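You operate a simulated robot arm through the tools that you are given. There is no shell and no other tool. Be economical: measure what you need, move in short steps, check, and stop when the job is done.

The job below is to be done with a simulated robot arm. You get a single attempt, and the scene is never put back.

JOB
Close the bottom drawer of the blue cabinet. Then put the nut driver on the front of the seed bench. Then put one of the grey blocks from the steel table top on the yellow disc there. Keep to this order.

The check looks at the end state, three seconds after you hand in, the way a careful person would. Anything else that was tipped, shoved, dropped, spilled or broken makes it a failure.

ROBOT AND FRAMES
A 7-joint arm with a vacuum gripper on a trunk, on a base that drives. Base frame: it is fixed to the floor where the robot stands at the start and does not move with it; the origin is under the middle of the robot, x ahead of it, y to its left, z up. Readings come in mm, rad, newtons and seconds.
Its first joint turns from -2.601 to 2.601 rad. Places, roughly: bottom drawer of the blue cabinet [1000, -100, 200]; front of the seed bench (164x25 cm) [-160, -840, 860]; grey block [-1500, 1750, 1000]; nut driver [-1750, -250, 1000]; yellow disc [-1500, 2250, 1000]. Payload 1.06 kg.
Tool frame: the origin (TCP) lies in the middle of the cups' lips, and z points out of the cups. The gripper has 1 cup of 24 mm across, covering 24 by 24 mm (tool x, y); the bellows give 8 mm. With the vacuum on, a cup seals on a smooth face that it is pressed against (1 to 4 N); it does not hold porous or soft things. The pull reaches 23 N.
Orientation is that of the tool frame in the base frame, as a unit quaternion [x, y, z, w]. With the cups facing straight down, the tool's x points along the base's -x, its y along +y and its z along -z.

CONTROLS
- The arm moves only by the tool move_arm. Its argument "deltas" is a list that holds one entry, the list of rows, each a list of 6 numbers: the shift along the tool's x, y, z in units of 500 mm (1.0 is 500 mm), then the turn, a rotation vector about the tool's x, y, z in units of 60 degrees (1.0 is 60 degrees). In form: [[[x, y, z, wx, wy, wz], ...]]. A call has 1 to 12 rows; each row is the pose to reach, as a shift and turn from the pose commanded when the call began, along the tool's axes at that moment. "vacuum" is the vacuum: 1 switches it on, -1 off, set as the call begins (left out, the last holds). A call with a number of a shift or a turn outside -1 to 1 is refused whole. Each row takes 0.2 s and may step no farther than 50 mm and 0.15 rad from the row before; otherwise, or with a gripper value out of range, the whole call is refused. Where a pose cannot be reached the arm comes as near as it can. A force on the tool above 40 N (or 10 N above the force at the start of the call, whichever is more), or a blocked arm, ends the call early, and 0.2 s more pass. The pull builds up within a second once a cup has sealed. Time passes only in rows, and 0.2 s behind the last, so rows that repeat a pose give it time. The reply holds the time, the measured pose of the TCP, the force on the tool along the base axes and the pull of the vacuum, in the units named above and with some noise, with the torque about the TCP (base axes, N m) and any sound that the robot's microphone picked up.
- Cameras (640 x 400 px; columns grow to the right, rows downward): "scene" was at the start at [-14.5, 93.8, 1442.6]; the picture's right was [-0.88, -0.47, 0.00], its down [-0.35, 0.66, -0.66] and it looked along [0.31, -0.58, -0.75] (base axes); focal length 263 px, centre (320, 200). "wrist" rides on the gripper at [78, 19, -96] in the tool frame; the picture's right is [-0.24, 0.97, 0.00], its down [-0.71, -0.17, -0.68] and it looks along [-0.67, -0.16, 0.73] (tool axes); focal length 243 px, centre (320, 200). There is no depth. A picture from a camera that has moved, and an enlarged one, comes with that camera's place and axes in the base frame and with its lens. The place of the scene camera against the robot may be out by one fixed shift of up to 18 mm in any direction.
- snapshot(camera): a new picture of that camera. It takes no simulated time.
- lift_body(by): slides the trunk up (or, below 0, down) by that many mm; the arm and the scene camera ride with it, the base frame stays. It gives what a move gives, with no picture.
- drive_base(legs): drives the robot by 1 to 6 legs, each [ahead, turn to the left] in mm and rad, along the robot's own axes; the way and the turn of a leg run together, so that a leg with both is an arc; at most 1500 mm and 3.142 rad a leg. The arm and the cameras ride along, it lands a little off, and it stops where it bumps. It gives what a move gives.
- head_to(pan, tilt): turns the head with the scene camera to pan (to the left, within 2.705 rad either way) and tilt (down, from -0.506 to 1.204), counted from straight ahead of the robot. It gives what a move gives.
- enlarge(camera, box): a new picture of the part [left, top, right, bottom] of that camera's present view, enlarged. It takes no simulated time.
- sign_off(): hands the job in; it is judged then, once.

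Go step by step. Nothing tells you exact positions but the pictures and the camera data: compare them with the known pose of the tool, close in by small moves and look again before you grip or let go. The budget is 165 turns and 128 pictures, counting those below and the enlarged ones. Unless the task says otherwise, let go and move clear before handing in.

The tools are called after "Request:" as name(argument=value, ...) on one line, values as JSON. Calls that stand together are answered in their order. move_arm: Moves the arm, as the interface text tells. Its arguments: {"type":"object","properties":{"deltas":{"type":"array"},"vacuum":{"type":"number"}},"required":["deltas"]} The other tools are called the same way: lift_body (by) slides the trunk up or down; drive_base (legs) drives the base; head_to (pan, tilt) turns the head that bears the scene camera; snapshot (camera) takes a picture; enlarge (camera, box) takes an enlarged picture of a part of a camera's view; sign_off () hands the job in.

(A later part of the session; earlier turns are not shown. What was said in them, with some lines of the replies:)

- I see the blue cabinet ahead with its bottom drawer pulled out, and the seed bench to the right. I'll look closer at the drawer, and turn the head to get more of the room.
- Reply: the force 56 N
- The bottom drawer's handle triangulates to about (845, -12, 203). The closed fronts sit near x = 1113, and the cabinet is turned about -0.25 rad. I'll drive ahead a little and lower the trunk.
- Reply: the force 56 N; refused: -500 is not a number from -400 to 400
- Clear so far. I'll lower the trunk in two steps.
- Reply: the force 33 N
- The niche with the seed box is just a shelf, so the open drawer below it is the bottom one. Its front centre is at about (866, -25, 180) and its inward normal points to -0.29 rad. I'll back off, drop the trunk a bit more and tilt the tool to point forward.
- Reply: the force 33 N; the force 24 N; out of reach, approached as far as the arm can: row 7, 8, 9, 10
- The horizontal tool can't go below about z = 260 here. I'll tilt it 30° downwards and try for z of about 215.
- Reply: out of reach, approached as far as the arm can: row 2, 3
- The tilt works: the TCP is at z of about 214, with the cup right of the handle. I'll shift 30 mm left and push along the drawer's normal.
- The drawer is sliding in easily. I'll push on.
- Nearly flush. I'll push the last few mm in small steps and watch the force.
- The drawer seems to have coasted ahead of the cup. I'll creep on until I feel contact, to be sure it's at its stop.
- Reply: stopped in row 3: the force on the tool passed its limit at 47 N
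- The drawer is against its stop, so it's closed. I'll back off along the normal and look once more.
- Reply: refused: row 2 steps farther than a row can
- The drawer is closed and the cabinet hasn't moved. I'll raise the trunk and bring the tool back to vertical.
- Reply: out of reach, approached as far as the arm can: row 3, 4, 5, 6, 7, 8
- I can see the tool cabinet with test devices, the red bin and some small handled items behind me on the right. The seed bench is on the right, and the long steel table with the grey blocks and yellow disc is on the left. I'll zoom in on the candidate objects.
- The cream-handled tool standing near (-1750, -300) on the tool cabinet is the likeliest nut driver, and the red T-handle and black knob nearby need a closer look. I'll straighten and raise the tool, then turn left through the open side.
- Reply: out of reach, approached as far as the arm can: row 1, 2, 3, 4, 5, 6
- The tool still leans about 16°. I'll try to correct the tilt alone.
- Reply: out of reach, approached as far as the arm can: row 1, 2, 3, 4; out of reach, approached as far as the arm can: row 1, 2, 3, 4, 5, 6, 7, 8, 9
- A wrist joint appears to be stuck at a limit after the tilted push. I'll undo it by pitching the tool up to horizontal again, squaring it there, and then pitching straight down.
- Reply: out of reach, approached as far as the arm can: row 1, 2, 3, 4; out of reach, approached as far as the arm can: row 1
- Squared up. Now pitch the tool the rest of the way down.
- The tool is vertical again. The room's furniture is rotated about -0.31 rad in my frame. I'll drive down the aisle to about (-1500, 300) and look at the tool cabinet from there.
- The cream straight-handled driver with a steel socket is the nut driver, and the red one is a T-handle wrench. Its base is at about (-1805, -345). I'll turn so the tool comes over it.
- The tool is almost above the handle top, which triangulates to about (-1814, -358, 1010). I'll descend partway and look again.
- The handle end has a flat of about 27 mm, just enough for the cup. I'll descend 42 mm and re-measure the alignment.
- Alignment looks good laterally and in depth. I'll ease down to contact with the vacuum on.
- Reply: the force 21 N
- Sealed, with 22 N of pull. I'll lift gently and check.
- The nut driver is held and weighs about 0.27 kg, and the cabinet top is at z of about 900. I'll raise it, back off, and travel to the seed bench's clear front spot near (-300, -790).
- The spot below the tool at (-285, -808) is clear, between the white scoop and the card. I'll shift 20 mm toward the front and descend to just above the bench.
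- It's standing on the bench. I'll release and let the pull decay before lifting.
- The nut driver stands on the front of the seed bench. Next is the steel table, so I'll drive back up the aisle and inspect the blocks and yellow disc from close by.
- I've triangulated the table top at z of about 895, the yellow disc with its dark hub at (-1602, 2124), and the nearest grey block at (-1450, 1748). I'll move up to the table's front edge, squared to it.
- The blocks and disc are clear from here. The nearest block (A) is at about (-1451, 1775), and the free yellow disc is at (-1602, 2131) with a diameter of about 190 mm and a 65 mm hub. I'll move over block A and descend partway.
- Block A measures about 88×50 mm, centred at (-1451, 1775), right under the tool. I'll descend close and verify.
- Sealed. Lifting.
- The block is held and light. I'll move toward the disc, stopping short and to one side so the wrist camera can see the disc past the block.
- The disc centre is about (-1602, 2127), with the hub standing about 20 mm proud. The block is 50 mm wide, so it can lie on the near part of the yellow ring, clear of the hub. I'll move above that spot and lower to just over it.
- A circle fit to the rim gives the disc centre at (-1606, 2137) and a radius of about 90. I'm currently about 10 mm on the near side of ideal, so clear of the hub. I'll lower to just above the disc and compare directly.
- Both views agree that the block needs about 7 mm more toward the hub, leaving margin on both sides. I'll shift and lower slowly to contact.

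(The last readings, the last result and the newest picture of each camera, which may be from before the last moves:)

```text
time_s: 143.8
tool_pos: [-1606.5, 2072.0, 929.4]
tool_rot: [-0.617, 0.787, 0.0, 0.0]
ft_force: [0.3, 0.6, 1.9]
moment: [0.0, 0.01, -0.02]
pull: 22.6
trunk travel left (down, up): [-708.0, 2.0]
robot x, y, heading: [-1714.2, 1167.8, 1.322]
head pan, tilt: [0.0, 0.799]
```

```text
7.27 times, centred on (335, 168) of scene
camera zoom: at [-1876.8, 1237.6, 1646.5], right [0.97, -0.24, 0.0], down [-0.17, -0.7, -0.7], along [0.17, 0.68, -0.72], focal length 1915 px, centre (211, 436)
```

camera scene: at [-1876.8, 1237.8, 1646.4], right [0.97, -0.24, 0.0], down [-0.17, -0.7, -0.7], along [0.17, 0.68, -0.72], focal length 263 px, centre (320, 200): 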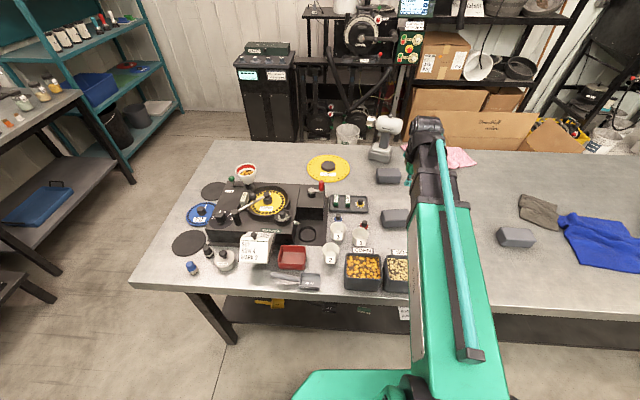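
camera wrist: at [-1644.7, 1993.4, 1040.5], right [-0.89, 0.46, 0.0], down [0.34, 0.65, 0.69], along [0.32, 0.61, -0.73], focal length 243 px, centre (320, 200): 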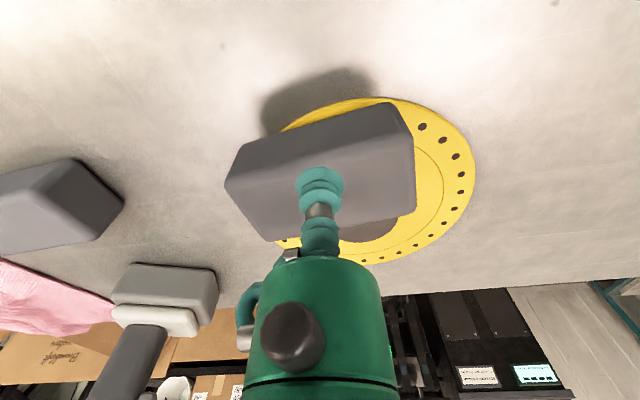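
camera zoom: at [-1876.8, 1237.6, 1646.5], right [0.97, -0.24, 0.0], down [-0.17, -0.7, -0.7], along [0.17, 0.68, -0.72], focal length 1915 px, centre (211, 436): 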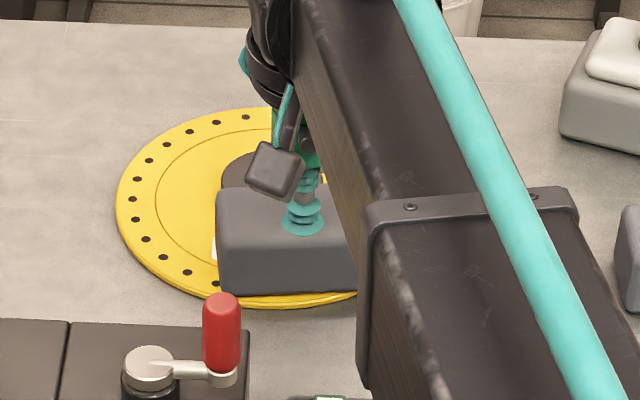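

The block rests on the disc, just inside the rim and clear of the hub. I'll release it and lift straight up.

Request:
move_arm(deltas=[[[0, 0, 0, 0, 0, 0], [0, 0, 0, 0, 0, 0], [0, 0, 0, 0, 0, 0], [0, 0, 0, 0, 0, 0], [0, 0, 0, 0, 0, 0]]], vacuum=-1)

Request:
move_arm(deltas=[[[0, 0, -0.008, 0, 0, 0], [0, 0, -0.02, 0, 0, 0], [0, 0, -0.06, 0, 0, 0], [0, 0, -0.14, 0, 0, 0], [0, 0, -0.22, 0, 0, 0], [0, 0, -0.3, 0, 0, 0], [0, 0, -0.38, 0, 0, 0], [0, 0, -0.46, 0, 0, 0]]])

Request:
snapshot(camera="wrist")

Request:
enlarge(camera="scene", box=[270, 110, 430, 220])

```text
time_s: 145.0
tool_pos: [-1607.2, 2071.8, 928.4]
tool_rot: [-0.616, 0.788, 0.001, 0.001]
ft_force: [-0.1, 0.2, 0.5]
moment: [-0.02, -0.03, -0.01]
pull: 0.0
trunk travel left (down, up): [-708.0, 2.0]
robot x, y, heading: [-1714.3, 1169.7, 1.326]
head pan, tilt: [0.0, 0.799]
```

```text
time_s: 146.8
tool_pos: [-1606.8, 2071.4, 1160.6]
tool_rot: [-0.616, 0.788, 0.0, 0.0]
ft_force: [0.8, 0.3, 0.4]
moment: [0.01, -0.02, -0.02]
pull: 0.0
trunk travel left (down, up): [-708.0, 2.0]
robot x, y, heading: [-1717.3, 1171.8, 1.325]
head pan, tilt: [0.0, 0.799]
```

```text
60 pictures are left
camera wrist: at [-1644.8, 2000.8, 1254.9], right [-0.89, 0.46, 0.0], down [0.34, 0.65, 0.69], along [0.32, 0.61, -0.73], focal length 243 px, centre (320, 200)
```

wrist: 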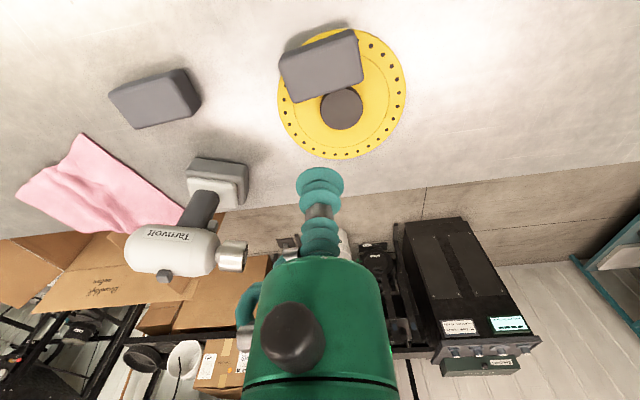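

```text
3.64 times, centred on (350, 165) of scene
camera zoom: at [-1876.7, 1237.5, 1646.4], right [0.97, -0.24, 0.0], down [-0.17, -0.7, -0.7], along [0.17, 0.68, -0.72], focal length 957 px, centre (211, 327)
```

zoom: 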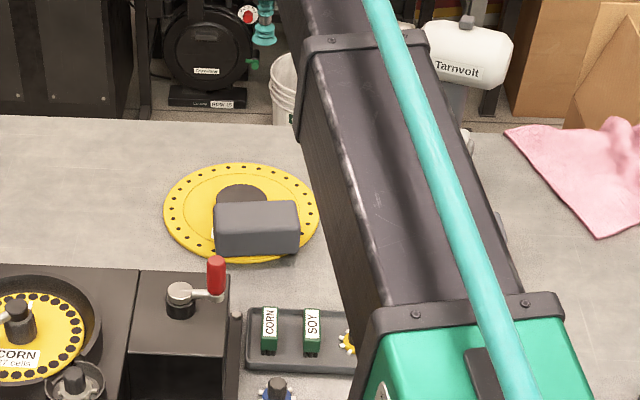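

Request:
enlarge(camera="wrist", box=[260, 15, 420, 165])

Request:
enlarge(camera="scene", box=[305, 145, 365, 190])

```text
2.67 times, centred on (340, 90) of wrist
camera zoom: at [-1644.8, 2000.8, 1254.9], right [-0.89, 0.46, 0.0], down [0.34, 0.65, 0.69], along [0.32, 0.61, -0.73], focal length 647 px, centre (267, 493)
```

zoom: 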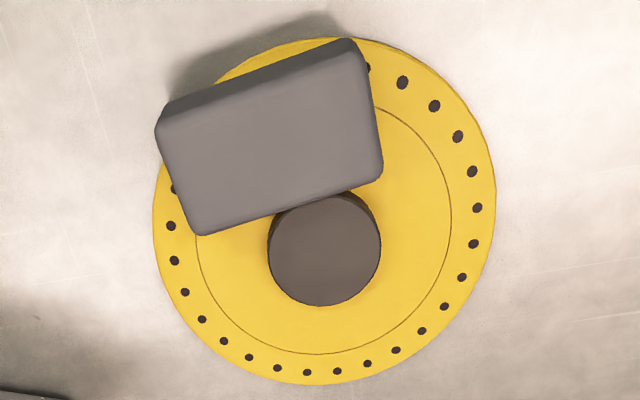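

```text
8.89 times, centred on (335, 168) of scene
camera zoom: at [-1876.7, 1237.5, 1646.4], right [0.97, -0.24, 0.0], down [-0.17, -0.7, -0.7], along [0.17, 0.68, -0.72], focal length 2340 px, centre (187, 489)
```

zoom: 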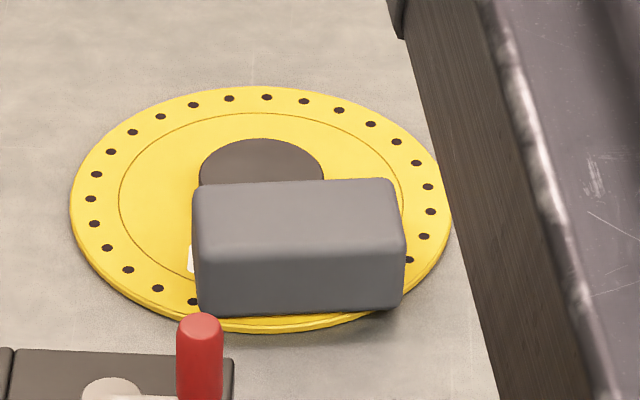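

The block lies flat on the yellow disc. The drawer is closed, the nut driver stands on the bench front, and the tool is clear. Handing in.

Request:
sign_off()

```text
The job is handed in.
```

I finished all three steps in order and handed the job in; I don't have the result of the check.

- **Drawer:** the bottom drawer of the blue cabinet is pushed in against its stop.
- **Nut driver:** it stands upright on the front of the seed bench. I took the cream-handled socket tool to be the nut driver; a red T-handled wrench on the same cabinet was the other candidate.
- **Grey block:** one block lies flat on the yellow disc, on the ring beside the hub, with one corner about 10 mm over the rim.

I saw nothing else tipped or moved.
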